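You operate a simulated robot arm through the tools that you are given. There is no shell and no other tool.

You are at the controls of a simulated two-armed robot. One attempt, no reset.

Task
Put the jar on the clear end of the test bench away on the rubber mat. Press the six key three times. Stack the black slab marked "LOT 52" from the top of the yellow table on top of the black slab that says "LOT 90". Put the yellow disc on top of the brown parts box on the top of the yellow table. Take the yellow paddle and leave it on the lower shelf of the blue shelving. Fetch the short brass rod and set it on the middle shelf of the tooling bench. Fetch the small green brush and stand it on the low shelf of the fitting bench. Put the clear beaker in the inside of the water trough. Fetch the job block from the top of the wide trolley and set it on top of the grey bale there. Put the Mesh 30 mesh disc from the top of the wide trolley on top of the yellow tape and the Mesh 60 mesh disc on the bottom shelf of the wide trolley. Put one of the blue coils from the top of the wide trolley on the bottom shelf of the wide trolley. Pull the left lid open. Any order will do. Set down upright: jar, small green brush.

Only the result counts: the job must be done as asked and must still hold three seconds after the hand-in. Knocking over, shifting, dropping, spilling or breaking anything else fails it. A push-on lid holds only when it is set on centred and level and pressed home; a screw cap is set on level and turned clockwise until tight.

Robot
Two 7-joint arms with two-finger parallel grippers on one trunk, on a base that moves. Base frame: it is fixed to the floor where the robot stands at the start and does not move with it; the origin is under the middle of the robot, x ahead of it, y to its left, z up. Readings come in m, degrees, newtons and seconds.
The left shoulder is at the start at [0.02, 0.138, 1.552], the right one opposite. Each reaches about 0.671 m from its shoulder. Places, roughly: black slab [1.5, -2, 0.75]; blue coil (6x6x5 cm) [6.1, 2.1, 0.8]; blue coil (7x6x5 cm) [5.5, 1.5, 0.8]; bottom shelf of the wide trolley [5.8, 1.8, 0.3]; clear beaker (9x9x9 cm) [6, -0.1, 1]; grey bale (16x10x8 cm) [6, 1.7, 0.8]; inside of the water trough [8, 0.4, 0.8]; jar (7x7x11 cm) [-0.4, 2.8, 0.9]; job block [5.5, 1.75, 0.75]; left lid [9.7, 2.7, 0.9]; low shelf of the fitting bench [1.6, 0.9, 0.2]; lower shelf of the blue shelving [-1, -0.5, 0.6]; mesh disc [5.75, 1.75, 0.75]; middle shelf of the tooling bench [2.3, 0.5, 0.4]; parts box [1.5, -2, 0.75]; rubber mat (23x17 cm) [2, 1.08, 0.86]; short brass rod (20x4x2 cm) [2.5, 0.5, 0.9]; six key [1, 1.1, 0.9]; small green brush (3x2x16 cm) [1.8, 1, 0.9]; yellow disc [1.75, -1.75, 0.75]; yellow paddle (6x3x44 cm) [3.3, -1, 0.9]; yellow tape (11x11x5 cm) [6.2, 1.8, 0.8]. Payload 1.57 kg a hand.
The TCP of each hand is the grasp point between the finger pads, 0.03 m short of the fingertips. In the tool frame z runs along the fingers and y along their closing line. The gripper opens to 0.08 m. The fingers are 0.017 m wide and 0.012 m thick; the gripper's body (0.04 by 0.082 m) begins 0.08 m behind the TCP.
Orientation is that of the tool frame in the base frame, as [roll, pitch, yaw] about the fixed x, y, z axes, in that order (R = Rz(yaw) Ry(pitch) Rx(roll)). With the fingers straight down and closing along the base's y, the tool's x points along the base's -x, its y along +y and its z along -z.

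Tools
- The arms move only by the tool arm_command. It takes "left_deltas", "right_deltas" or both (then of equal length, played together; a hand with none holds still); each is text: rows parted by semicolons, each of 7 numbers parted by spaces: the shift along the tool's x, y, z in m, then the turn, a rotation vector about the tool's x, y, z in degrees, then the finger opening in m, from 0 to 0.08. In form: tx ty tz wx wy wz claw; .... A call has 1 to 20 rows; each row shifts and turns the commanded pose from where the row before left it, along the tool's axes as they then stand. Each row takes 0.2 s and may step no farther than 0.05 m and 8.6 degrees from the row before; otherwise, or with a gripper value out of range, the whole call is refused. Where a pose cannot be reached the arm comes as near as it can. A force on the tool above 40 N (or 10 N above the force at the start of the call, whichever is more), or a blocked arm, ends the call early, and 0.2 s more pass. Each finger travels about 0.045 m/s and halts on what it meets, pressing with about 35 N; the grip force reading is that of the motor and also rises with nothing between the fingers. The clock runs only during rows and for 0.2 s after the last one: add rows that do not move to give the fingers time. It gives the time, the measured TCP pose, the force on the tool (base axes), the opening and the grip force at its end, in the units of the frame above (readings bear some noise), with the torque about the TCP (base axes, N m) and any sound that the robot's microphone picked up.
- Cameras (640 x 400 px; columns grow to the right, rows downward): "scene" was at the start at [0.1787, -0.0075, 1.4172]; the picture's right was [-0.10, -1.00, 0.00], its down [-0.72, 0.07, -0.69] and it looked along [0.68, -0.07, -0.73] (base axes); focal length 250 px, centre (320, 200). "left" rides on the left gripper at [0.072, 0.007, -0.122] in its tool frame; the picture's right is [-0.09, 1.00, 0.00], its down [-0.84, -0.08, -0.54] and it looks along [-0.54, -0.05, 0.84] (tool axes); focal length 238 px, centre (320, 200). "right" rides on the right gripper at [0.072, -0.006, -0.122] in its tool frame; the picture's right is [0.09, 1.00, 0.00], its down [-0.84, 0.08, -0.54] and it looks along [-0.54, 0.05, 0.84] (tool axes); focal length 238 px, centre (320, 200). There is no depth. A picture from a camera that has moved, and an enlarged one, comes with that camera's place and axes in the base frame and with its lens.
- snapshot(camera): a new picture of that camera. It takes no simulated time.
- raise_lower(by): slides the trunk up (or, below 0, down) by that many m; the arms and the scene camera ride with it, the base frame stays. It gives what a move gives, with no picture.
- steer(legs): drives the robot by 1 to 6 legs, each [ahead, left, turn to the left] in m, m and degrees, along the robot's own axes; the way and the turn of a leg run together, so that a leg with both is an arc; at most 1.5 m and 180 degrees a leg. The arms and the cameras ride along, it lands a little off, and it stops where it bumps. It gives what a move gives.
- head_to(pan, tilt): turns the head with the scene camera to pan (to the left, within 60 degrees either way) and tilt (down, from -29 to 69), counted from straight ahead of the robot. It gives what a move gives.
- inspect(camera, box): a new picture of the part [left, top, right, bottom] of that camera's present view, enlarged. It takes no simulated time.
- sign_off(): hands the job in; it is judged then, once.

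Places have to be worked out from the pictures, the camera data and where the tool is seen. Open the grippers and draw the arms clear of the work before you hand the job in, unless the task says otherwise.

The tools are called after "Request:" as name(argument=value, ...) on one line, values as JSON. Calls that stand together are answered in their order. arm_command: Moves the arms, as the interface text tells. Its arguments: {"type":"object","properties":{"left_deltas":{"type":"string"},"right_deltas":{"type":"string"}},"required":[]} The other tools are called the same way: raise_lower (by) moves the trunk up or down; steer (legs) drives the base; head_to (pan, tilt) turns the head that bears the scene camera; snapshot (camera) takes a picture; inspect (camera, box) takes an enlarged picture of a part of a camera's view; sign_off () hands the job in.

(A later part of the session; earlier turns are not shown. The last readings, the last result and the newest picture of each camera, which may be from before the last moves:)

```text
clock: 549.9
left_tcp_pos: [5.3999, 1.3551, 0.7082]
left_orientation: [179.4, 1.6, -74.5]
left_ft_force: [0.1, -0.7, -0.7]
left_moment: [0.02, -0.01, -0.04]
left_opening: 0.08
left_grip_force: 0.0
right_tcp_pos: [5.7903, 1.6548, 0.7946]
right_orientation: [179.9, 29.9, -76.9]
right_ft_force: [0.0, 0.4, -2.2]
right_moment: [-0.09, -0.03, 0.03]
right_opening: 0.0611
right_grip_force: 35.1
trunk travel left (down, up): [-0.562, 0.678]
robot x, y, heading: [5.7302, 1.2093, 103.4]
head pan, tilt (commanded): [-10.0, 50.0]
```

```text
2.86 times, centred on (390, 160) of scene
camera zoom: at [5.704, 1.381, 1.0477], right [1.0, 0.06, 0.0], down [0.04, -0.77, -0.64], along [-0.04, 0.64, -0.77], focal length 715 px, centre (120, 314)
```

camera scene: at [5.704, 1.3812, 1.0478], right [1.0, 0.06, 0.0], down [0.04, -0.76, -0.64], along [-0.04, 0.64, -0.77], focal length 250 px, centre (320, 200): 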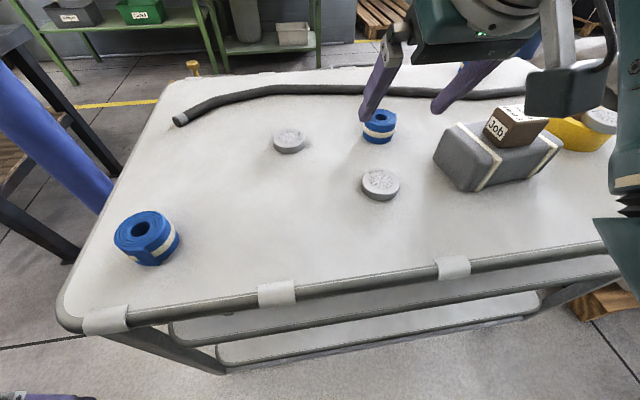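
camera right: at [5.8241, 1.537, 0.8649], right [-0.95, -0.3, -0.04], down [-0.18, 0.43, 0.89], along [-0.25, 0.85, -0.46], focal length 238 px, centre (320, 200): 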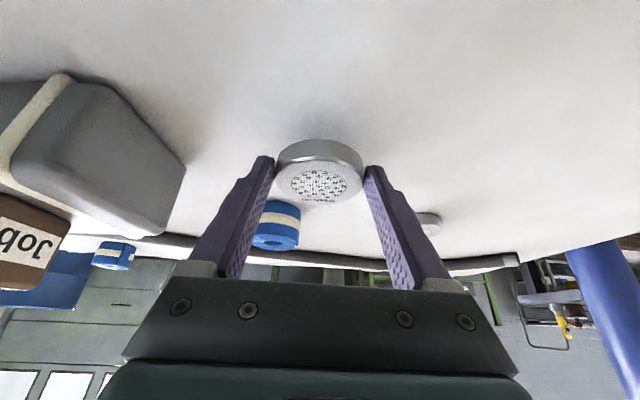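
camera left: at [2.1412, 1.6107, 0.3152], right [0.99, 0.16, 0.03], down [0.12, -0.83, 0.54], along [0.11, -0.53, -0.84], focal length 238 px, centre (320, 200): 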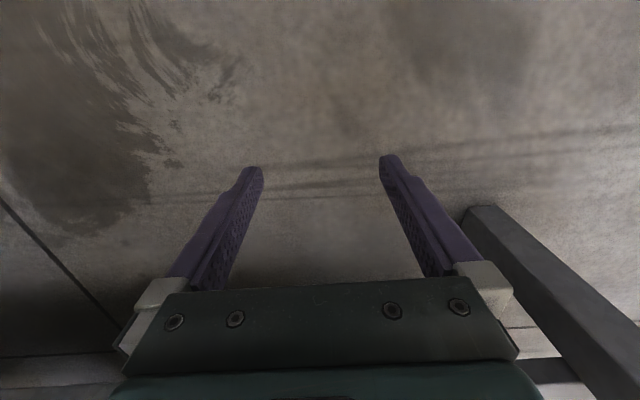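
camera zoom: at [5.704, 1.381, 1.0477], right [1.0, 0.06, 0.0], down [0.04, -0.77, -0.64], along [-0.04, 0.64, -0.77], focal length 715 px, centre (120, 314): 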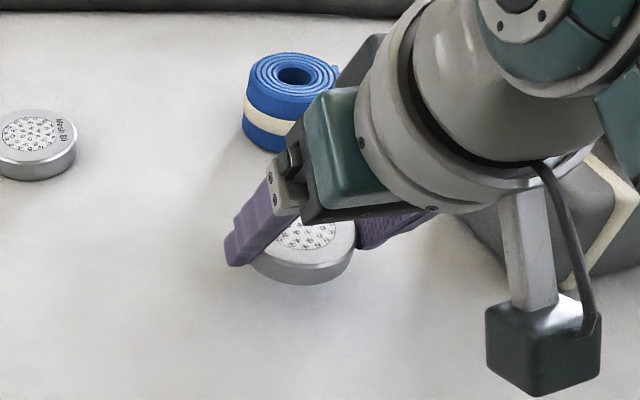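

Mesh 60 is held. I raise it, back off, and lower the trunk to bottom-shelf height in the open.

Request:
raise_lower(by=0.1)

Request:
steer(legs=[[-0.5, 0, 0]])

Request:
raise_lower(by=-0.4)

Request:
raise_lower(by=-0.14)

Request:
head_to(pan=-10, tilt=25)

Request:
snapshot(camera="scene")

Request:
snapshot(camera="right")

```text
clock: 551.2
left_tcp_pos: [5.3991, 1.3559, 0.8062]
left_orientation: [179.4, 1.5, -74.3]
left_ft_force: [0.2, 0.2, 0.4]
left_moment: [0.01, -0.04, -0.04]
left_opening: 0.0798
left_grip_force: 0.1
right_tcp_pos: [5.791, 1.6541, 0.8951]
right_orientation: [179.8, 29.9, -77.0]
right_ft_force: [-0.6, 1.0, -2.7]
right_moment: [-0.02, 0.02, -0.02]
right_opening: 0.0612
right_grip_force: 35.1
trunk travel left (down, up): [-0.662, 0.578]
robot x, y, heading: [5.7342, 1.2056, 103.4]
head pan, tilt (commanded): [-10.0, 50.0]
```

```text
clock: 554.2
left_tcp_pos: [5.514, 0.8688, 0.8086]
left_orientation: [179.4, 1.4, -74.6]
left_ft_force: [-0.8, -0.3, 0.2]
left_moment: [0.04, 0.02, 0.02]
left_opening: 0.0801
left_grip_force: 0.1
right_tcp_pos: [5.9074, 1.1661, 0.8942]
right_orientation: [180.0, 30.0, -77.1]
right_ft_force: [-0.4, -0.5, -2.5]
right_moment: [-0.07, -0.02, -0.01]
right_opening: 0.061
right_grip_force: 34.9
trunk travel left (down, up): [-0.662, 0.578]
robot x, y, heading: [5.8444, 0.7201, 103.0]
head pan, tilt (commanded): [-10.0, 50.0]
```

```text
clock: 558.0
left_tcp_pos: [5.5142, 0.8693, 0.408]
left_orientation: [179.4, 1.6, -74.7]
left_ft_force: [-0.8, -0.6, -0.7]
left_moment: [0.03, 0.04, 0.02]
left_opening: 0.0799
left_grip_force: 0.0
right_tcp_pos: [5.9056, 1.1655, 0.495]
right_orientation: [179.9, 30.0, -77.2]
right_ft_force: [0.3, -0.5, -2.4]
right_moment: [-0.02, 0.0, 0.0]
right_opening: 0.0613
right_grip_force: 35.5
trunk travel left (down, up): [-0.262, 0.978]
robot x, y, heading: [5.8453, 0.721, 103.1]
head pan, tilt (commanded): [-10.0, 50.0]
```

```text
clock: 559.7
left_tcp_pos: [5.5141, 0.8686, 0.2686]
left_orientation: [179.4, 1.5, -74.6]
left_ft_force: [-0.3, -0.4, 0.3]
left_moment: [-0.03, -0.02, 0.02]
left_opening: 0.0801
left_grip_force: 0.2
right_tcp_pos: [5.9075, 1.1662, 0.3547]
right_orientation: [180.0, 29.8, -77.2]
right_ft_force: [-0.3, 0.5, -2.5]
right_moment: [-0.06, -0.01, -0.02]
right_opening: 0.061
right_grip_force: 35.2
trunk travel left (down, up): [-0.122, 1.118]
robot x, y, heading: [5.845, 0.719, 103.3]
head pan, tilt (commanded): [-10.0, 50.0]
```

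```text
clock: 560.5
left_tcp_pos: [5.514, 0.8702, 0.2663]
left_orientation: [179.3, 1.4, -74.7]
left_ft_force: [-0.6, -0.4, 0.0]
left_moment: [0.0, 0.01, 0.0]
left_opening: 0.0801
left_grip_force: 0.1
right_tcp_pos: [5.9062, 1.1644, 0.356]
right_orientation: [180.0, 30.0, -77.0]
right_ft_force: [-0.7, -1.0, -2.2]
right_moment: [-0.08, -0.01, 0.01]
right_opening: 0.0612
right_grip_force: 35.2
trunk travel left (down, up): [-0.122, 1.118]
robot x, y, heading: [5.8447, 0.718, 102.9]
head pan, tilt (commanded): [-10.0, 25.0]
```

```text
taken
camera scene: at [5.8181, 0.9072, 0.6451], right [1.0, 0.05, 0.0], down [0.02, -0.42, -0.91], along [-0.05, 0.9, -0.42], focal length 250 px, centre (320, 200)
```

scene: 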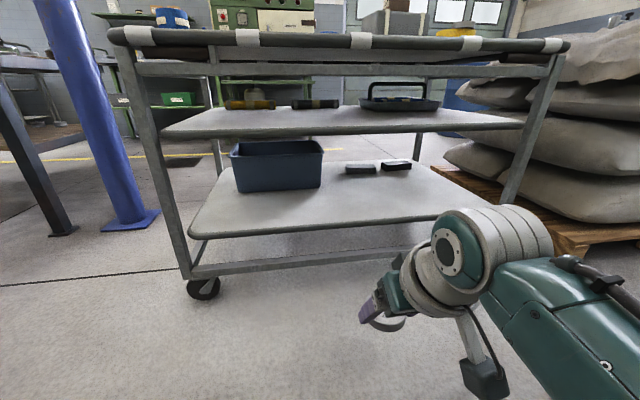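

```text
taken
camera right: at [5.9397, 1.0476, 0.4249], right [-0.95, -0.3, -0.04], down [-0.18, 0.43, 0.89], along [-0.25, 0.85, -0.46], focal length 238 px, centre (320, 200)
```

right: 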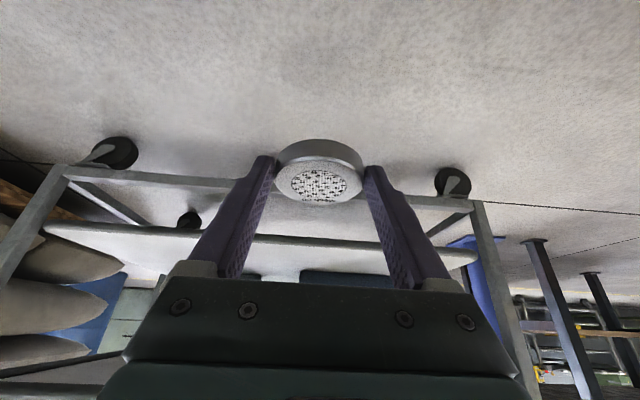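

The shelf's front edge is at about y=1.54 (z≈0.268). I aim to set the disc 5 cm inside it. I drive ahead 0.33 m first and check clearances.

Request:
steer(legs=[[0.33, 0, 0]])

Request:
snapshot(camera="scene")

Request:
snapshot(camera="right")

```text
clock: 562.8
left_tcp_pos: [5.44, 1.192, 0.2665]
left_orientation: [179.4, 1.3, -74.6]
left_ft_force: [-0.5, 0.2, -0.2]
left_moment: [0.03, 0.0, -0.02]
left_opening: 0.0799
left_grip_force: 0.1
right_tcp_pos: [5.832, 1.4885, 0.3541]
right_orientation: [180.0, 29.9, -77.2]
right_ft_force: [-0.1, 0.0, -2.9]
right_moment: [-0.04, -0.04, 0.01]
right_opening: 0.061
right_grip_force: 35.2
trunk travel left (down, up): [-0.122, 1.118]
robot x, y, heading: [5.7736, 1.0415, 103.0]
head pan, tilt (commanded): [-10.0, 25.0]
```

```text
taken
camera scene: at [5.7438, 1.2303, 0.645], right [1.0, 0.05, 0.0], down [0.02, -0.42, -0.91], along [-0.05, 0.9, -0.42], focal length 250 px, centre (320, 200)
```

scene: 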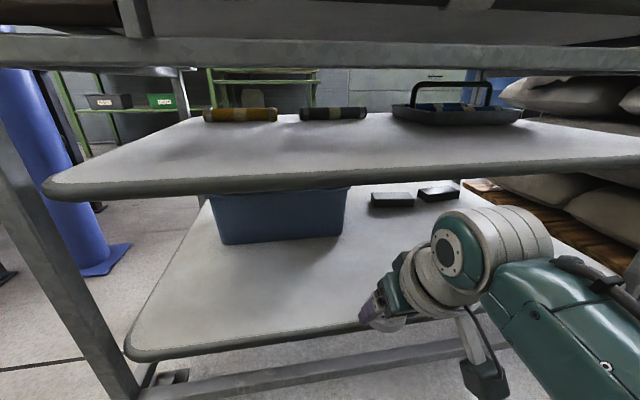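

```text
taken
camera right: at [5.8656, 1.3703, 0.4245], right [-0.95, -0.3, -0.04], down [-0.18, 0.43, 0.89], along [-0.25, 0.85, -0.46], focal length 238 px, centre (320, 200)
```

right: 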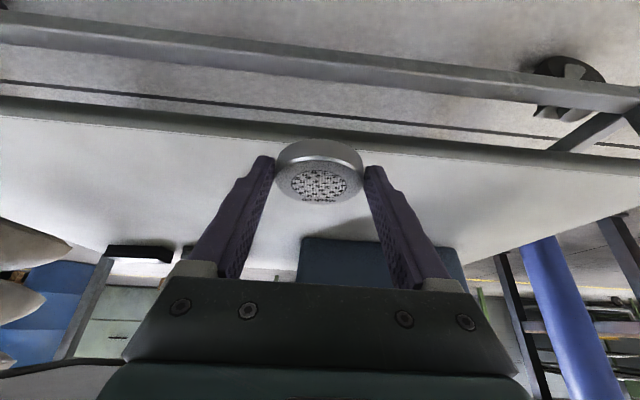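

Clearances look right: the wrist stays in front of the middle shelf. I go 9 cm further and then lower the disc.

Request:
steer(legs=[[0.09, 0, 0]])

Request:
arm_command(right_deltas="0.005 0 0.0087 0 0 0 0.03; 0.005 0 0.0087 0 0 0 0.03; 0.005 0 0.0087 0 0 0 0.03; 0.005 0 0.0087 0 0 0 0.03; 0 0 0 0 0 0 0.03")

Request:
snapshot(camera="right")

Request:
inspect(camera="scene", box=[280, 160, 560, 360])

```text
clock: 563.9
left_tcp_pos: [5.4195, 1.2798, 0.267]
left_orientation: [179.4, 1.5, -74.5]
left_ft_force: [0.2, -0.7, 0.3]
left_moment: [-0.03, -0.01, 0.0]
left_opening: 0.0803
left_grip_force: 0.1
right_tcp_pos: [5.8118, 1.5762, 0.3551]
right_orientation: [179.9, 30.0, -77.1]
right_ft_force: [0.1, -0.6, -1.8]
right_moment: [-0.1, 0.02, 0.0]
right_opening: 0.0612
right_grip_force: 34.5
trunk travel left (down, up): [-0.122, 1.118]
robot x, y, heading: [5.7528, 1.1327, 103.2]
head pan, tilt (commanded): [-10.0, 25.0]
```

```text
clock: 565.0
left_tcp_pos: [5.4202, 1.2794, 0.2671]
left_orientation: [179.4, 1.6, -74.6]
left_ft_force: [-0.4, 0.0, 0.2]
left_moment: [0.02, -0.01, 0.0]
left_opening: 0.0797
left_grip_force: 0.1
right_tcp_pos: [5.8115, 1.5769, 0.3143]
right_orientation: [179.9, 29.9, -77.1]
right_ft_force: [0.6, -0.7, -2.4]
right_moment: [-0.05, -0.02, 0.02]
right_opening: 0.0611
right_grip_force: 34.7
trunk travel left (down, up): [-0.122, 1.118]
robot x, y, heading: [5.7505, 1.1297, 103.0]
head pan, tilt (commanded): [-10.0, 25.0]
```

```text
taken
camera right: at [5.8447, 1.4591, 0.3843], right [-0.95, -0.3, -0.04], down [-0.18, 0.43, 0.89], along [-0.25, 0.85, -0.46], focal length 238 px, centre (320, 200)
```

right: 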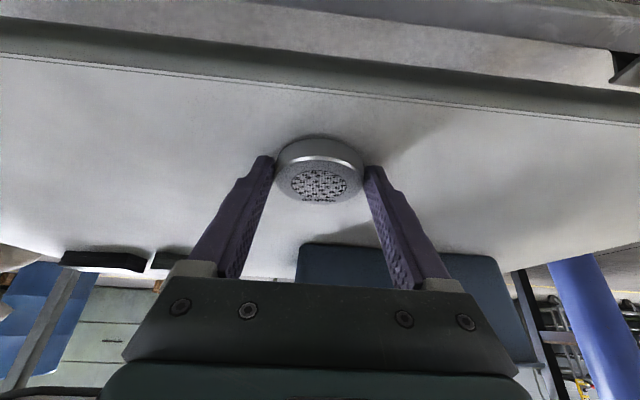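

```text
2.00 times, centred on (420, 260) of scene
camera zoom: at [5.7232, 1.3188, 0.6452], right [1.0, 0.05, 0.0], down [0.02, -0.42, -0.91], along [-0.05, 0.91, -0.42], focal length 501 px, centre (120, 80)
```

zoom: 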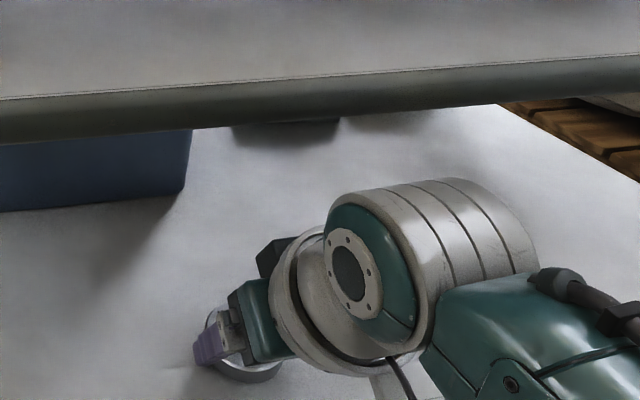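

The disc is inside the front edge, about 1.4 cm above the shelf. I lower in 3 mm steps to contact.

Request:
arm_command(right_deltas="0.0015 0 0.0026 0 0 0 0.03; 0.0015 0 0.0026 0 0 0 0.03; 0.0015 0 0.0026 0 0 0 0.03; 0 0 0 0 0 0 0.03")

Request:
arm_command(right_deltas="0.001 0 0.0017 0 0 0 0.03; 0.001 0 0.0017 0 0 0 0.03; 0 0 0 0 0 0 0.03")

```text
clock: 565.9
left_tcp_pos: [5.4211, 1.2781, 0.267]
left_orientation: [179.5, 1.5, -74.6]
left_ft_force: [-0.3, 0.2, -0.1]
left_moment: [-0.01, 0.02, 0.01]
left_opening: 0.08
left_grip_force: 0.1
right_tcp_pos: [5.8107, 1.5791, 0.3079]
right_orientation: [179.8, 30.6, -77.1]
right_ft_force: [1.2, -4.4, 10.5]
right_moment: [-0.34, -0.1, 0.02]
right_opening: 0.061
right_grip_force: 35.3
trunk travel left (down, up): [-0.122, 1.118]
robot x, y, heading: [5.7458, 1.1281, 102.8]
head pan, tilt (commanded): [-10.0, 25.0]
stopped in row 4 (right hand): the force on the tool passed its limit at 41 N (the readings are from after the stop); the commanded pose is now the measured one
```

```text
clock: 566.5
left_tcp_pos: [5.4196, 1.2773, 0.2662]
left_orientation: [179.3, 1.5, -74.6]
left_ft_force: [-0.3, 0.3, 0.1]
left_moment: [0.0, -0.01, 0.03]
left_opening: 0.0801
left_grip_force: 0.0
right_tcp_pos: [5.8087, 1.5821, 0.3105]
right_orientation: [180.0, 31.2, -77.0]
right_ft_force: [1.7, -5.0, 7.2]
right_moment: [-0.32, -0.13, -0.02]
right_opening: 0.061
right_grip_force: 35.2
trunk travel left (down, up): [-0.122, 1.118]
robot x, y, heading: [5.752, 1.1315, 103.0]
head pan, tilt (commanded): [-10.0, 25.0]
stopped in row 2 (right hand): the force on the tool passed its limit at 44 N (the readings are from after the stop); the commanded pose is now the measured one
```

The disc rests on the bottom shelf. I ease off slightly, open, withdraw along the finger line, and back out.

Request:
arm_command(right_deltas="-0.0005 0 -0.0009 0 0 0 0.03; 0 0 0 0 0 0 0.063; 0 0 0 0 0 0 0.068; 0 0 0 0 0 0 0.076; 0 0 0 0 0 0 0.08; 0 0 -0.01 0 0 0 0.08; 0 0 -0.02 0 0 0 0.08; 0 0 -0.02 0 0 0 0.08; 0 0 0 0 0 0 0.08")

Request:
snapshot(camera="right")

Request:
steer(legs=[[-0.45, 0, 0]])

Request:
snapshot(camera="scene")

```text
clock: 568.5
left_tcp_pos: [5.4197, 1.2795, 0.268]
left_orientation: [179.4, 1.5, -74.7]
left_ft_force: [0.5, 0.0, 0.1]
left_moment: [-0.02, 0.03, 0.03]
left_opening: 0.08
left_grip_force: 0.0
right_tcp_pos: [5.8143, 1.558, 0.3538]
right_orientation: [179.8, 31.2, -77.1]
right_ft_force: [-0.2, -0.2, 0.7]
right_moment: [0.02, 0.0, -0.01]
right_opening: 0.0801
right_grip_force: 0.1
trunk travel left (down, up): [-0.122, 1.118]
robot x, y, heading: [5.7521, 1.1264, 102.9]
head pan, tilt (commanded): [-10.0, 25.0]
```

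```text
taken
camera right: at [5.8489, 1.438, 0.4209], right [-0.95, -0.3, -0.04], down [-0.17, 0.41, 0.9], along [-0.25, 0.86, -0.44], focal length 238 px, centre (320, 200)
```

right: 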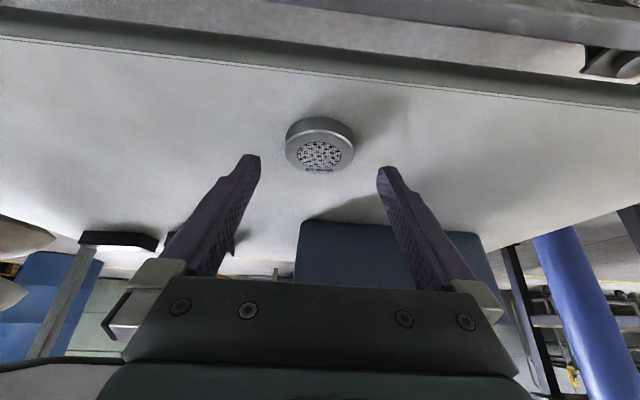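

```text
clock: 571.2
left_tcp_pos: [5.5201, 0.842, 0.2674]
left_orientation: [179.4, 1.7, -74.6]
left_ft_force: [0.8, 0.6, 0.7]
left_moment: [0.0, -0.03, -0.01]
left_opening: 0.0802
left_grip_force: 0.1
right_tcp_pos: [5.9167, 1.1194, 0.3545]
right_orientation: [179.8, 31.3, -77.0]
right_ft_force: [0.2, -0.9, -0.7]
right_moment: [0.02, 0.04, 0.0]
right_opening: 0.0799
right_grip_force: 0.0
trunk travel left (down, up): [-0.122, 1.118]
robot x, y, heading: [5.8525, 0.6896, 102.9]
head pan, tilt (commanded): [-10.0, 25.0]
```

```text
taken
camera scene: at [5.8244, 0.8806, 0.6454], right [1.0, 0.05, 0.0], down [0.02, -0.42, -0.91], along [-0.05, 0.91, -0.42], focal length 250 px, centre (320, 200)
```

scene: 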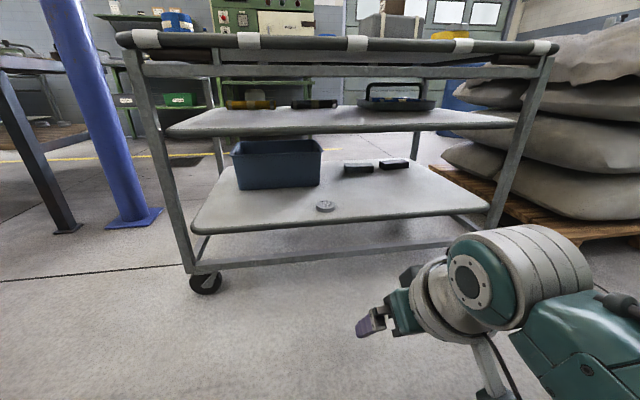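

Mesh 60 is on the bottom shelf. Now the near blue coil at about (5.470,1.5445): I raise the trunk and move to it.

Request:
raise_lower(by=0.4)

Request:
raise_lower(by=0.15)

Request:
steer(legs=[[0, 0.338, 0], [0.46, 0, 0]])

Request:
head_to(pan=0, tilt=50)

Request:
snapshot(camera="right")

Request:
snapshot(camera="scene")

```text
clock: 575.0
left_tcp_pos: [5.5209, 0.8404, 0.6675]
left_orientation: [179.4, 1.5, -74.6]
left_ft_force: [0.2, 0.2, 0.2]
left_moment: [-0.01, 0.02, 0.0]
left_opening: 0.0804
left_grip_force: 0.1
right_tcp_pos: [5.9166, 1.1183, 0.7533]
right_orientation: [179.8, 31.3, -77.0]
right_ft_force: [0.6, -0.6, 0.6]
right_moment: [0.0, 0.02, 0.0]
right_opening: 0.0802
right_grip_force: 0.0
trunk travel left (down, up): [-0.522, 0.718]
robot x, y, heading: [5.8539, 0.6917, 102.9]
head pan, tilt (commanded): [-10.0, 25.0]
```

```text
clock: 576.8
left_tcp_pos: [5.5211, 0.8405, 0.8177]
left_orientation: [179.3, 1.5, -74.5]
left_ft_force: [0.3, 0.4, 0.8]
left_moment: [-0.01, -0.04, 0.02]
left_opening: 0.0799
left_grip_force: 0.0
right_tcp_pos: [5.9161, 1.1183, 0.9035]
right_orientation: [179.8, 31.2, -77.0]
right_ft_force: [0.4, 0.0, -0.1]
right_moment: [-0.06, 0.02, -0.01]
right_opening: 0.0798
right_grip_force: 0.1
trunk travel left (down, up): [-0.672, 0.568]
robot x, y, heading: [5.8526, 0.6868, 103.1]
head pan, tilt (commanded): [-10.0, 25.0]
```

```text
clock: 581.3
left_tcp_pos: [5.0857, 1.2104, 0.8184]
left_orientation: [179.3, 1.5, -74.6]
left_ft_force: [0.3, -0.3, -0.8]
left_moment: [0.0, 0.03, -0.03]
left_opening: 0.0798
left_grip_force: 0.3
right_tcp_pos: [5.4802, 1.4885, 0.9029]
right_orientation: [179.8, 31.1, -76.9]
right_ft_force: [-0.5, 0.4, -1.3]
right_moment: [-0.01, -0.01, 0.0]
right_opening: 0.0799
right_grip_force: 0.0
trunk travel left (down, up): [-0.672, 0.568]
robot x, y, heading: [5.4185, 1.0615, 103.1]
head pan, tilt (commanded): [-10.0, 25.0]
```

```text
clock: 582.2
left_tcp_pos: [5.0861, 1.21, 0.8173]
left_orientation: [179.4, 1.5, -74.5]
left_ft_force: [-0.5, 0.8, 0.1]
left_moment: [-0.03, 0.01, -0.03]
left_opening: 0.0803
left_grip_force: 0.0
right_tcp_pos: [5.4809, 1.4887, 0.9041]
right_orientation: [179.8, 31.2, -76.9]
right_ft_force: [-0.6, 0.5, -0.8]
right_moment: [0.01, 0.0, 0.01]
right_opening: 0.08
right_grip_force: 0.1
trunk travel left (down, up): [-0.672, 0.568]
robot x, y, heading: [5.4152, 1.0617, 103.0]
head pan, tilt (commanded): [0.0, 50.0]
```

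```text
taken
camera right: at [5.5147, 1.3692, 0.9708], right [-0.95, -0.3, -0.04], down [-0.17, 0.41, 0.9], along [-0.25, 0.86, -0.44], focal length 238 px, centre (320, 200)
```

right: 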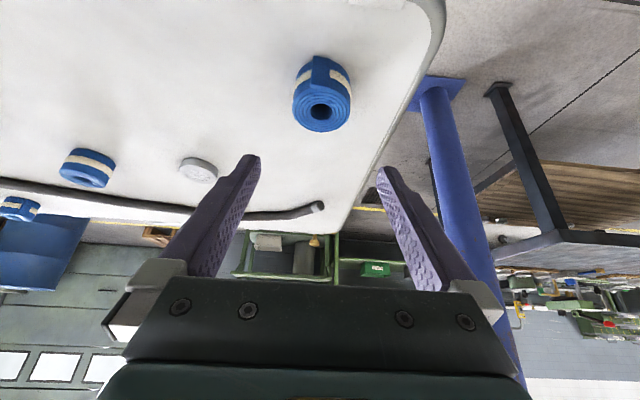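

```text
taken
camera scene: at [5.3769, 1.2325, 1.1578], right [0.97, 0.23, 0.0], down [0.17, -0.75, -0.64], along [-0.15, 0.63, -0.77], focal length 250 px, centre (320, 200)
```

scene: 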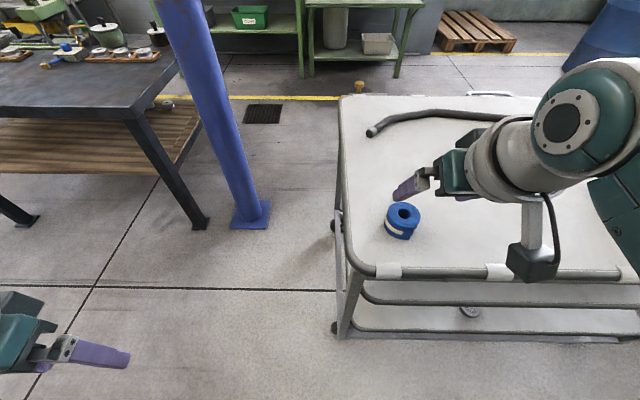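

The coil's centre is about (5.468,1.540), 6 cm wide sideways. I bring the tilted hand to just above it and check the alignment.

Request:
arm_command(right_deltas="-0.0017 0.0004 0.0256 0 0.6 0 0.08; -0.0017 0.0004 0.0256 0 0.6 0 0.08; -0.0018 0.0003 0.0257 0 0 0 0.08; 0 0 0 0 0 0 0.08")

Request:
snapshot(camera="right")

Request:
inspect(camera="scene", box=[330, 140, 490, 270])

```text
clock: 583.2
left_tcp_pos: [5.0852, 1.2096, 0.817]
left_orientation: [179.4, 1.5, -74.5]
left_ft_force: [-0.1, -0.2, -1.4]
left_moment: [0.01, 0.03, -0.01]
left_opening: 0.0802
left_grip_force: 0.2
right_tcp_pos: [5.4695, 1.5306, 0.8397]
right_orientation: [179.7, 30.0, -76.9]
right_ft_force: [-0.3, 0.6, -0.2]
right_moment: [-0.01, -0.03, 0.01]
right_opening: 0.0799
right_grip_force: 0.0
trunk travel left (down, up): [-0.672, 0.568]
robot x, y, heading: [5.4184, 1.0623, 103.0]
head pan, tilt (commanded): [0.0, 50.0]
```

```text
taken
camera right: at [5.5031, 1.4131, 0.9098], right [-0.95, -0.3, -0.04], down [-0.18, 0.42, 0.89], along [-0.25, 0.85, -0.46], focal length 238 px, centre (320, 200)
```

right: 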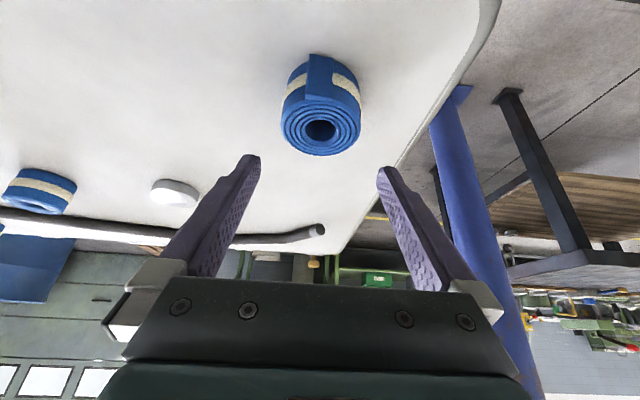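

```text
3.08 times, centred on (410, 205) of scene
camera zoom: at [5.3769, 1.2324, 1.1578], right [0.97, 0.23, 0.0], down [0.17, -0.75, -0.64], along [-0.15, 0.63, -0.77], focal length 770 px, centre (43, 185)
```

zoom: 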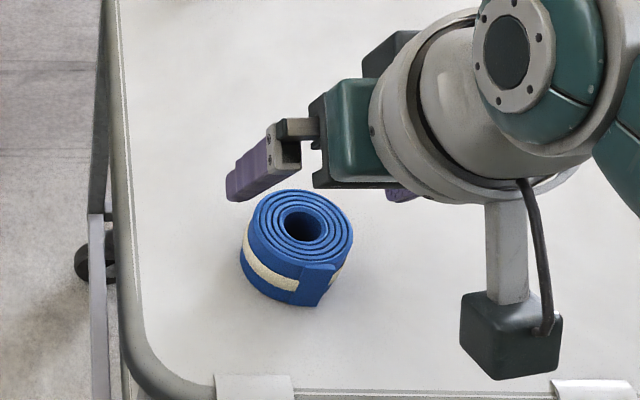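

Centred on the coil. I descend around it.

Request:
arm_command(right_deltas="0.0074 0 0.0148 0 0 0 0.08; 0.0074 0 0.0148 0 0 0 0.08; 0.0074 0 0.0148 0 0 0 0.08; 0.0066 0 0.0132 0 0 0 0.08; 0 0 0 0 0 0 0.08")

Request:
snapshot(camera="right")

Request:
inspect(camera="scene", box=[330, 140, 490, 270])

```text
clock: 584.4
left_tcp_pos: [5.0863, 1.2096, 0.8173]
left_orientation: [179.5, 1.6, -74.5]
left_ft_force: [0.2, 0.5, 0.4]
left_moment: [-0.02, -0.03, 0.01]
left_opening: 0.0803
left_grip_force: 0.1
right_tcp_pos: [5.4701, 1.5287, 0.7828]
right_orientation: [179.6, 30.1, -77.1]
right_ft_force: [-0.2, 0.5, 0.3]
right_moment: [0.0, 0.0, -0.01]
right_opening: 0.0799
right_grip_force: 0.0
right hand out of reach, approached as far as the arm can: row 4
trunk travel left (down, up): [-0.672, 0.568]
robot x, y, heading: [5.4193, 1.0574, 103.0]
head pan, tilt (commanded): [0.0, 50.0]
```

```text
taken
camera right: at [5.5029, 1.4101, 0.8519], right [-0.95, -0.3, -0.04], down [-0.17, 0.42, 0.89], along [-0.25, 0.85, -0.46], focal length 238 px, centre (320, 200)
```

right: 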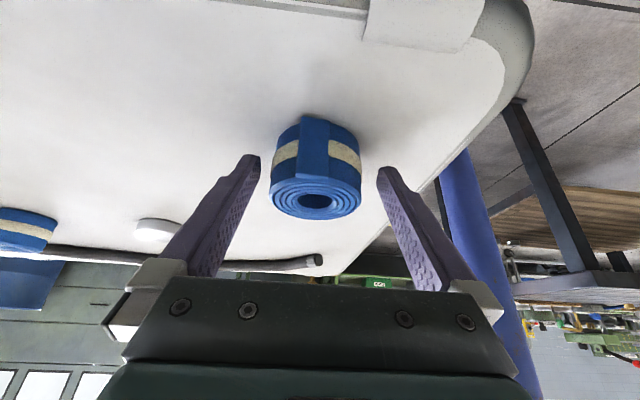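

```text
3.08 times, centred on (410, 205) of scene
camera zoom: at [5.3769, 1.2323, 1.1577], right [0.97, 0.23, 0.0], down [0.17, -0.75, -0.64], along [-0.15, 0.63, -0.77], focal length 770 px, centre (43, 185)
```

zoom: 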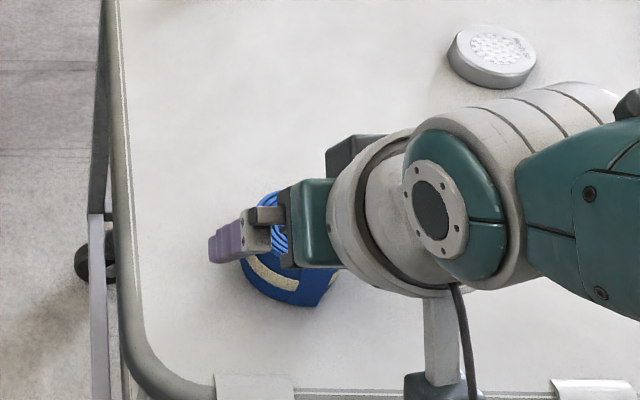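

The arm reached its limit at z=0.783; I lower the trunk 11 mm, then close on the coil and lift gently.

Request:
raise_lower(by=-0.011)

Request:
arm_command(right_deltas="0 0 0 0 0 0 0.07; 0 0 0 0 0 0 0.06; 0 0 0 0 0 0 0.05; 0 0 0 0 0 0 0.04; 0 0 0 0 0 0 0.03; 0 0 0 0 0 0 0.03")

Request:
arm_command(right_deltas="-0.0015 0 -0.0026 0 0 0 0.03; -0.0025 0 -0.0043 0 0 0 0.03; -0.0025 0 -0.0043 0 0 0 0.03; -0.0025 0 -0.0043 0 0 0 0.03; 0 0 0 0 0 0 0.03")

Request:
snapshot(camera="right")

```text
clock: 585.0
left_tcp_pos: [5.0858, 1.2103, 0.8068]
left_orientation: [179.4, 1.6, -74.5]
left_ft_force: [0.2, -0.6, -0.2]
left_moment: [-0.01, 0.0, 0.01]
left_opening: 0.0798
left_grip_force: 0.0
right_tcp_pos: [5.4694, 1.5292, 0.771]
right_orientation: [179.8, 30.0, -76.9]
right_ft_force: [-0.3, 0.7, 0.8]
right_moment: [0.0, 0.01, 0.02]
right_opening: 0.08
right_grip_force: 0.0
trunk travel left (down, up): [-0.661, 0.579]
robot x, y, heading: [5.4168, 1.0595, 102.8]
head pan, tilt (commanded): [0.0, 50.0]
```

```text
clock: 586.4
left_tcp_pos: [5.0859, 1.2093, 0.8069]
left_orientation: [179.5, 1.5, -74.5]
left_ft_force: [0.3, 0.2, 0.3]
left_moment: [0.03, 0.02, 0.02]
left_opening: 0.08
left_grip_force: 0.1
right_tcp_pos: [5.4691, 1.5291, 0.7726]
right_orientation: [179.8, 29.9, -76.8]
right_ft_force: [1.4, -1.6, 3.8]
right_moment: [0.0, -0.1, -0.08]
right_opening: 0.0597
right_grip_force: 34.9
trunk travel left (down, up): [-0.661, 0.579]
robot x, y, heading: [5.4155, 1.0577, 103.3]
head pan, tilt (commanded): [0.0, 50.0]
```

```text
clock: 587.6
left_tcp_pos: [5.0855, 1.2101, 0.806]
left_orientation: [179.3, 1.5, -74.5]
left_ft_force: [-0.5, -0.2, -0.1]
left_moment: [0.0, -0.02, 0.01]
left_opening: 0.0801
left_grip_force: 0.1
right_tcp_pos: [5.4667, 1.5346, 0.7815]
right_orientation: [179.8, 29.9, -76.9]
right_ft_force: [-0.5, -0.1, -1.5]
right_moment: [-0.02, -0.03, -0.03]
right_opening: 0.059
right_grip_force: 34.7
right hand out of reach, approached as far as the arm can: row 2, 3, 4
trunk travel left (down, up): [-0.661, 0.579]
robot x, y, heading: [5.4159, 1.0599, 103.0]
head pan, tilt (commanded): [0.0, 50.0]
```

```text
taken
camera right: at [5.5, 1.4171, 0.8514], right [-0.95, -0.3, -0.04], down [-0.18, 0.42, 0.89], along [-0.25, 0.85, -0.46], focal length 238 px, centre (320, 200)
```

right: 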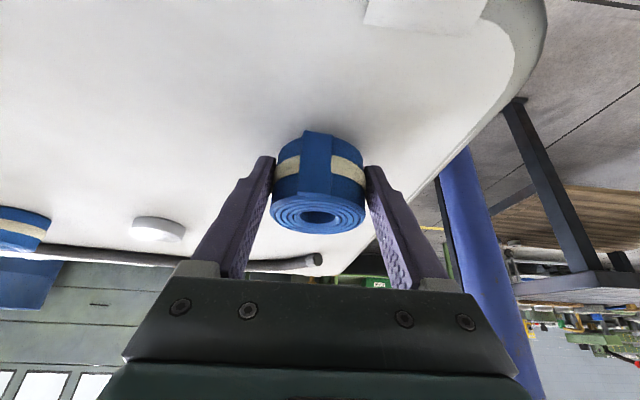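

The coil is held. I raise it, back off, lower to shelf height, and shift right so it will stand left of the Mesh 60 disc.

Request:
raise_lower(by=0.12)

Request:
steer(legs=[[-0.45, 0, 0]])

Request:
raise_lower(by=-0.4)

Request:
raise_lower(by=-0.14)

Request:
steer(legs=[[0, -0.192, 0], [0.3, 0, 0]])

Request:
head_to(pan=-10, tilt=25)

Request:
snapshot(camera="scene")

Request:
snapshot(camera="right")

```text
clock: 589.1
left_tcp_pos: [5.0854, 1.2102, 0.9264]
left_orientation: [179.4, 1.5, -74.6]
left_ft_force: [-0.1, -0.5, 0.9]
left_moment: [0.02, -0.02, 0.0]
left_opening: 0.08
left_grip_force: 0.1
right_tcp_pos: [5.4665, 1.5352, 0.9009]
right_orientation: [179.9, 30.1, -76.9]
right_ft_force: [0.2, -0.7, -1.9]
right_moment: [-0.03, 0.03, 0.01]
right_opening: 0.0597
right_grip_force: 34.7
trunk travel left (down, up): [-0.781, 0.459]
robot x, y, heading: [5.4198, 1.0592, 103.1]
head pan, tilt (commanded): [0.0, 50.0]
```

```text
clock: 591.8
left_tcp_pos: [5.1876, 0.7733, 0.9274]
left_orientation: [179.5, 1.6, -74.7]
left_ft_force: [0.7, 0.0, -0.4]
left_moment: [0.01, 0.01, 0.01]
left_opening: 0.0799
left_grip_force: 0.0
right_tcp_pos: [5.5692, 1.0968, 0.9017]
right_orientation: [179.8, 30.0, -77.1]
right_ft_force: [0.6, -0.3, -1.7]
right_moment: [-0.03, 0.03, -0.01]
right_opening: 0.0595
right_grip_force: 34.8
trunk travel left (down, up): [-0.781, 0.459]
robot x, y, heading: [5.5183, 0.6209, 102.8]
head pan, tilt (commanded): [0.0, 50.0]
```

```text
clock: 595.7
left_tcp_pos: [5.1868, 0.7735, 0.527]
left_orientation: [179.5, 1.5, -74.7]
left_ft_force: [0.9, -0.6, -0.6]
left_moment: [0.02, 0.0, 0.02]
left_opening: 0.08
left_grip_force: 0.1
right_tcp_pos: [5.5693, 1.0959, 0.5008]
right_orientation: [179.7, 29.9, -77.2]
right_ft_force: [-0.3, -0.3, -0.8]
right_moment: [0.01, 0.01, -0.01]
right_opening: 0.0592
right_grip_force: 35.6
trunk travel left (down, up): [-0.381, 0.859]
robot x, y, heading: [5.5209, 0.6215, 102.9]
head pan, tilt (commanded): [0.0, 50.0]
```

```text
clock: 597.3
left_tcp_pos: [5.187, 0.7726, 0.3863]
left_orientation: [179.4, 1.5, -74.7]
left_ft_force: [-0.3, -0.1, 0.1]
left_moment: [-0.02, 0.01, 0.03]
left_opening: 0.0798
left_grip_force: 0.0
right_tcp_pos: [5.569, 1.0972, 0.3619]
right_orientation: [179.8, 30.0, -77.2]
right_ft_force: [-0.6, 0.1, -1.0]
right_moment: [0.01, 0.01, 0.03]
right_opening: 0.0592
right_grip_force: 35.1
trunk travel left (down, up): [-0.241, 0.999]
robot x, y, heading: [5.5189, 0.6199, 103.0]
head pan, tilt (commanded): [0.0, 50.0]
```

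```text
clock: 600.5
left_tcp_pos: [5.3111, 1.1066, 0.3865]
left_orientation: [179.3, 1.5, -75.0]
left_ft_force: [0.1, -0.1, -0.7]
left_moment: [0.01, 0.01, -0.01]
left_opening: 0.0796
left_grip_force: 0.1
right_tcp_pos: [5.693, 1.4285, 0.362]
right_orientation: [179.8, 29.9, -77.4]
right_ft_force: [1.1, 0.9, -1.6]
right_moment: [-0.03, 0.0, 0.02]
right_opening: 0.0593
right_grip_force: 34.7
trunk travel left (down, up): [-0.241, 0.999]
robot x, y, heading: [5.6395, 0.9559, 102.9]
head pan, tilt (commanded): [0.0, 50.0]
```

```text
clock: 601.4
left_tcp_pos: [5.3098, 1.1068, 0.3865]
left_orientation: [179.3, 1.6, -75.0]
left_ft_force: [-0.2, -0.2, 0.2]
left_moment: [-0.03, -0.01, -0.02]
left_opening: 0.08
left_grip_force: 0.1
right_tcp_pos: [5.6931, 1.4285, 0.3606]
right_orientation: [179.7, 30.1, -77.4]
right_ft_force: [-0.4, 0.6, -2.1]
right_moment: [-0.04, 0.03, 0.01]
right_opening: 0.0593
right_grip_force: 34.7
trunk travel left (down, up): [-0.241, 0.999]
robot x, y, heading: [5.6414, 0.9561, 102.6]
head pan, tilt (commanded): [-10.0, 25.0]
```

```text
taken
camera scene: at [5.6142, 1.1441, 0.7641], right [1.0, 0.05, 0.0], down [0.02, -0.42, -0.91], along [-0.04, 0.9, -0.42], focal length 250 px, centre (320, 200)
```

scene: 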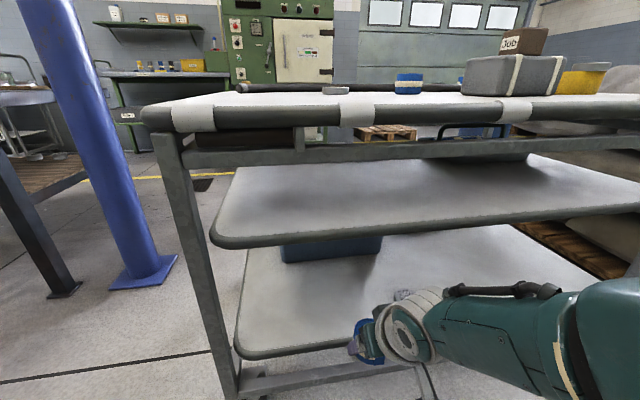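

```text
taken
camera right: at [5.7262, 1.3108, 0.4312], right [-0.95, -0.3, -0.04], down [-0.17, 0.43, 0.89], along [-0.25, 0.85, -0.46], focal length 238 px, centre (320, 200)
```

right: 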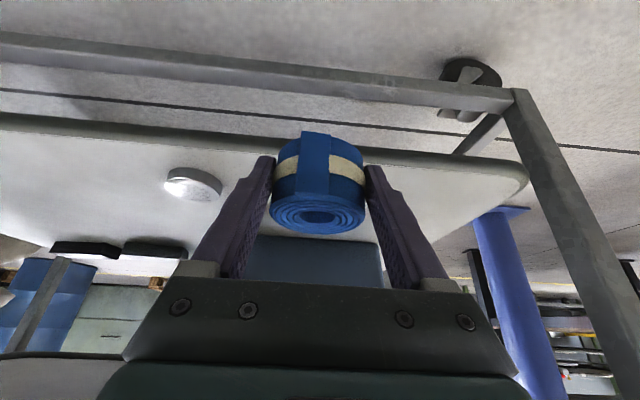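

All clear; I drive the last 12 cm in and lower the coil.

Request:
steer(legs=[[0.12, 0, 0]])

Request:
raise_lower(by=-0.035)

Request:
snapshot(camera="right")

Request:
snapshot(camera="scene")

```text
clock: 602.7
left_tcp_pos: [5.2834, 1.2222, 0.3866]
left_orientation: [179.4, 1.3, -75.0]
left_ft_force: [0.1, -0.1, 0.2]
left_moment: [0.0, 0.01, 0.02]
left_opening: 0.0802
left_grip_force: 0.0
right_tcp_pos: [5.6674, 1.5449, 0.3611]
right_orientation: [179.8, 29.9, -77.3]
right_ft_force: [-0.6, 0.2, -2.0]
right_moment: [-0.03, -0.01, 0.0]
right_opening: 0.0594
right_grip_force: 35.1
trunk travel left (down, up): [-0.241, 0.999]
robot x, y, heading: [5.6162, 1.0714, 102.6]
head pan, tilt (commanded): [-10.0, 25.0]
```

```text
clock: 603.5
left_tcp_pos: [5.2838, 1.2232, 0.3511]
left_orientation: [179.4, 1.6, -74.9]
left_ft_force: [-0.9, -0.6, -1.1]
left_moment: [-0.02, 0.0, 0.0]
left_opening: 0.08
left_grip_force: 0.0
right_tcp_pos: [5.6655, 1.5461, 0.3266]
right_orientation: [179.8, 30.0, -77.2]
right_ft_force: [0.3, 1.4, -0.9]
right_moment: [-0.02, -0.02, -0.01]
right_opening: 0.0588
right_grip_force: 34.9
trunk travel left (down, up): [-0.206, 1.034]
robot x, y, heading: [5.613, 1.0704, 102.8]
head pan, tilt (commanded): [-10.0, 25.0]
```

```text
taken
camera right: at [5.6996, 1.4277, 0.3962], right [-0.95, -0.3, -0.04], down [-0.17, 0.43, 0.89], along [-0.25, 0.85, -0.46], focal length 238 px, centre (320, 200)
```

right: 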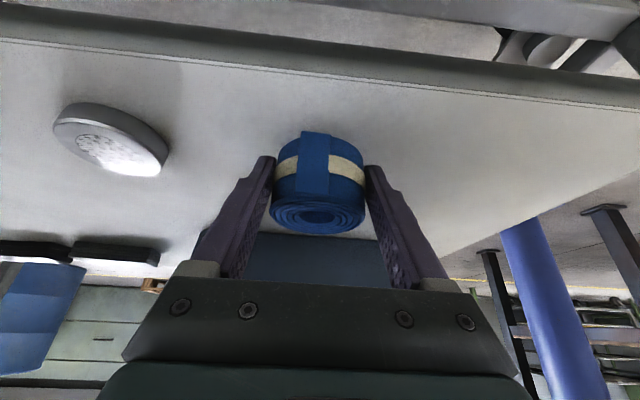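

```text
taken
camera scene: at [5.5877, 1.2609, 0.7292], right [1.0, 0.05, 0.0], down [0.02, -0.42, -0.91], along [-0.04, 0.91, -0.42], focal length 250 px, centre (320, 200)
```

scene: 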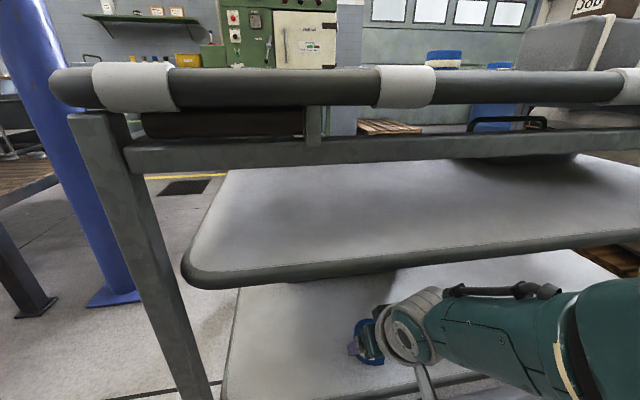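

Coil is about 1.5 cm above the shelf. I lower the trunk 11 mm, then finish with small arm steps.

Request:
raise_lower(by=-0.011)

Request:
arm_command(right_deltas="0.001 0 0.0017 0 0 0 0.03; 0.001 0 0.0017 0 0 0 0.03; 0 0 0 0 0 0 0.03")

Request:
arm_command(right_deltas="0.001 0 0.0017 0 0 0 0.03; 0.001 0 0.0017 0 0 0 0.03; 0 0 0 0 0 0 0.03")

```text
clock: 604.0
left_tcp_pos: [5.2836, 1.2221, 0.34]
left_orientation: [179.5, 1.6, -75.0]
left_ft_force: [-0.2, 0.0, 0.4]
left_moment: [0.0, 0.0, 0.05]
left_opening: 0.0798
left_grip_force: 0.1
right_tcp_pos: [5.6668, 1.5443, 0.3151]
right_orientation: [179.8, 30.0, -77.3]
right_ft_force: [0.4, 0.5, -0.4]
right_moment: [-0.03, -0.04, -0.01]
right_opening: 0.059
right_grip_force: 35.1
trunk travel left (down, up): [-0.195, 1.045]
robot x, y, heading: [5.6179, 1.0712, 102.7]
head pan, tilt (commanded): [-10.0, 25.0]
```

```text
clock: 604.8
left_tcp_pos: [5.2825, 1.222, 0.3398]
left_orientation: [179.4, 1.4, -74.9]
left_ft_force: [-0.5, 0.2, -0.4]
left_moment: [0.02, 0.02, 0.05]
left_opening: 0.0802
left_grip_force: 0.0
right_tcp_pos: [5.6676, 1.5437, 0.3119]
right_orientation: [179.7, 29.9, -77.3]
right_ft_force: [-0.6, -0.9, -0.8]
right_moment: [0.01, -0.03, 0.0]
right_opening: 0.0592
right_grip_force: 35.5
trunk travel left (down, up): [-0.195, 1.045]
robot x, y, heading: [5.6162, 1.0733, 102.8]
head pan, tilt (commanded): [-10.0, 25.0]
```

```text
clock: 605.6
left_tcp_pos: [5.2844, 1.2218, 0.3409]
left_orientation: [179.4, 1.4, -74.9]
left_ft_force: [-0.7, -0.3, -0.4]
left_moment: [0.02, 0.0, 0.0]
left_opening: 0.0801
left_grip_force: 0.1
right_tcp_pos: [5.666, 1.5443, 0.3107]
right_orientation: [179.8, 30.1, -77.3]
right_ft_force: [-1.4, -4.3, 12.2]
right_moment: [0.17, -0.32, -0.07]
right_opening: 0.0591
right_grip_force: 35.1
right hand out of reach, approached as far as the arm can: row 2
trunk travel left (down, up): [-0.195, 1.045]
robot x, y, heading: [5.6114, 1.0709, 102.7]
head pan, tilt (commanded): [-10.0, 25.0]
```

Touched down (12 N). I open, withdraw along the finger line, and back out.

Request:
arm_command(right_deltas="0 0 0 0 0 0 0.05; 0 0 0 0 0 0 0.062; 0 0 0 0 0 0 0.07; 0 0 0 0 0 0 0.08; 0 0 0 0 0 0 0.08; 0 0 -0.01 0 0 0 0.08; 0 0 -0.02 0 0 0 0.08; 0 0 -0.02 0 0 0 0.08; 0 0 0 0 0 0 0.08")

Request:
snapshot(camera="right")

Request:
steer(legs=[[-0.45, 0, 0]])

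Request:
snapshot(camera="scene")

```text
clock: 607.6
left_tcp_pos: [5.2828, 1.2237, 0.3401]
left_orientation: [179.4, 1.5, -74.9]
left_ft_force: [0.5, 0.2, 0.1]
left_moment: [0.0, -0.04, -0.02]
left_opening: 0.0797
left_grip_force: 0.0
right_tcp_pos: [5.6734, 1.5199, 0.3536]
right_orientation: [179.8, 29.9, -77.3]
right_ft_force: [-0.1, 0.4, 0.4]
right_moment: [0.02, 0.01, 0.02]
right_opening: 0.0801
right_grip_force: 0.2
trunk travel left (down, up): [-0.195, 1.045]
robot x, y, heading: [5.6113, 1.0685, 102.5]
head pan, tilt (commanded): [-10.0, 25.0]
```

```text
taken
camera right: at [5.7063, 1.402, 0.4241], right [-0.95, -0.3, -0.04], down [-0.17, 0.43, 0.89], along [-0.25, 0.85, -0.46], focal length 238 px, centre (320, 200)
```

right: 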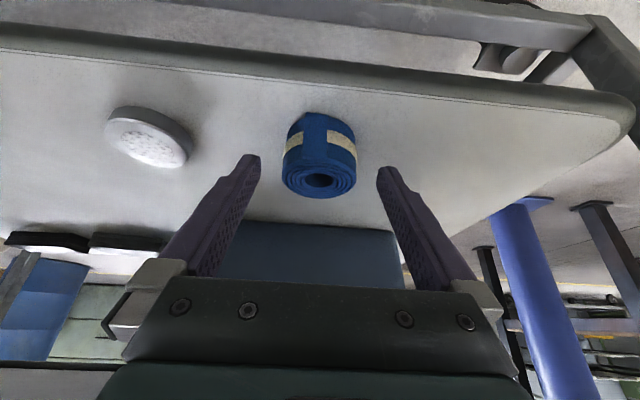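

```text
clock: 610.4
left_tcp_pos: [5.3829, 0.7814, 0.3413]
left_orientation: [179.4, 1.5, -74.8]
left_ft_force: [-0.4, 0.3, 0.0]
left_moment: [-0.01, 0.03, -0.01]
left_opening: 0.0801
left_grip_force: 0.0
right_tcp_pos: [5.7725, 1.0797, 0.3541]
right_orientation: [179.7, 30.1, -77.3]
right_ft_force: [0.2, -0.1, 0.0]
right_moment: [0.0, 0.04, 0.01]
right_opening: 0.0799
right_grip_force: 0.1
trunk travel left (down, up): [-0.195, 1.045]
robot x, y, heading: [5.7143, 0.6305, 102.8]
head pan, tilt (commanded): [-10.0, 25.0]
```

```text
taken
camera scene: at [5.6875, 0.8196, 0.7183], right [1.0, 0.05, 0.0], down [0.02, -0.42, -0.91], along [-0.04, 0.91, -0.42], focal length 250 px, centre (320, 200)
```

scene: 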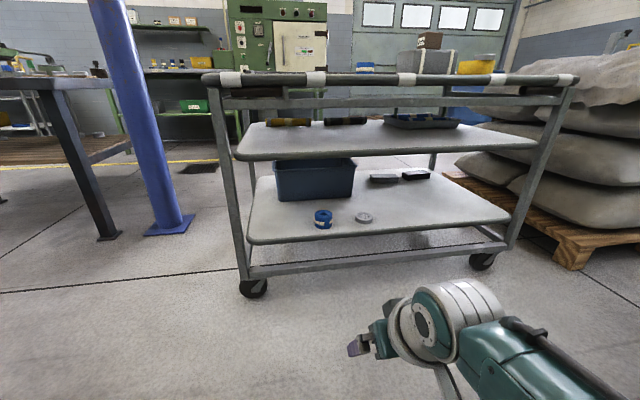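

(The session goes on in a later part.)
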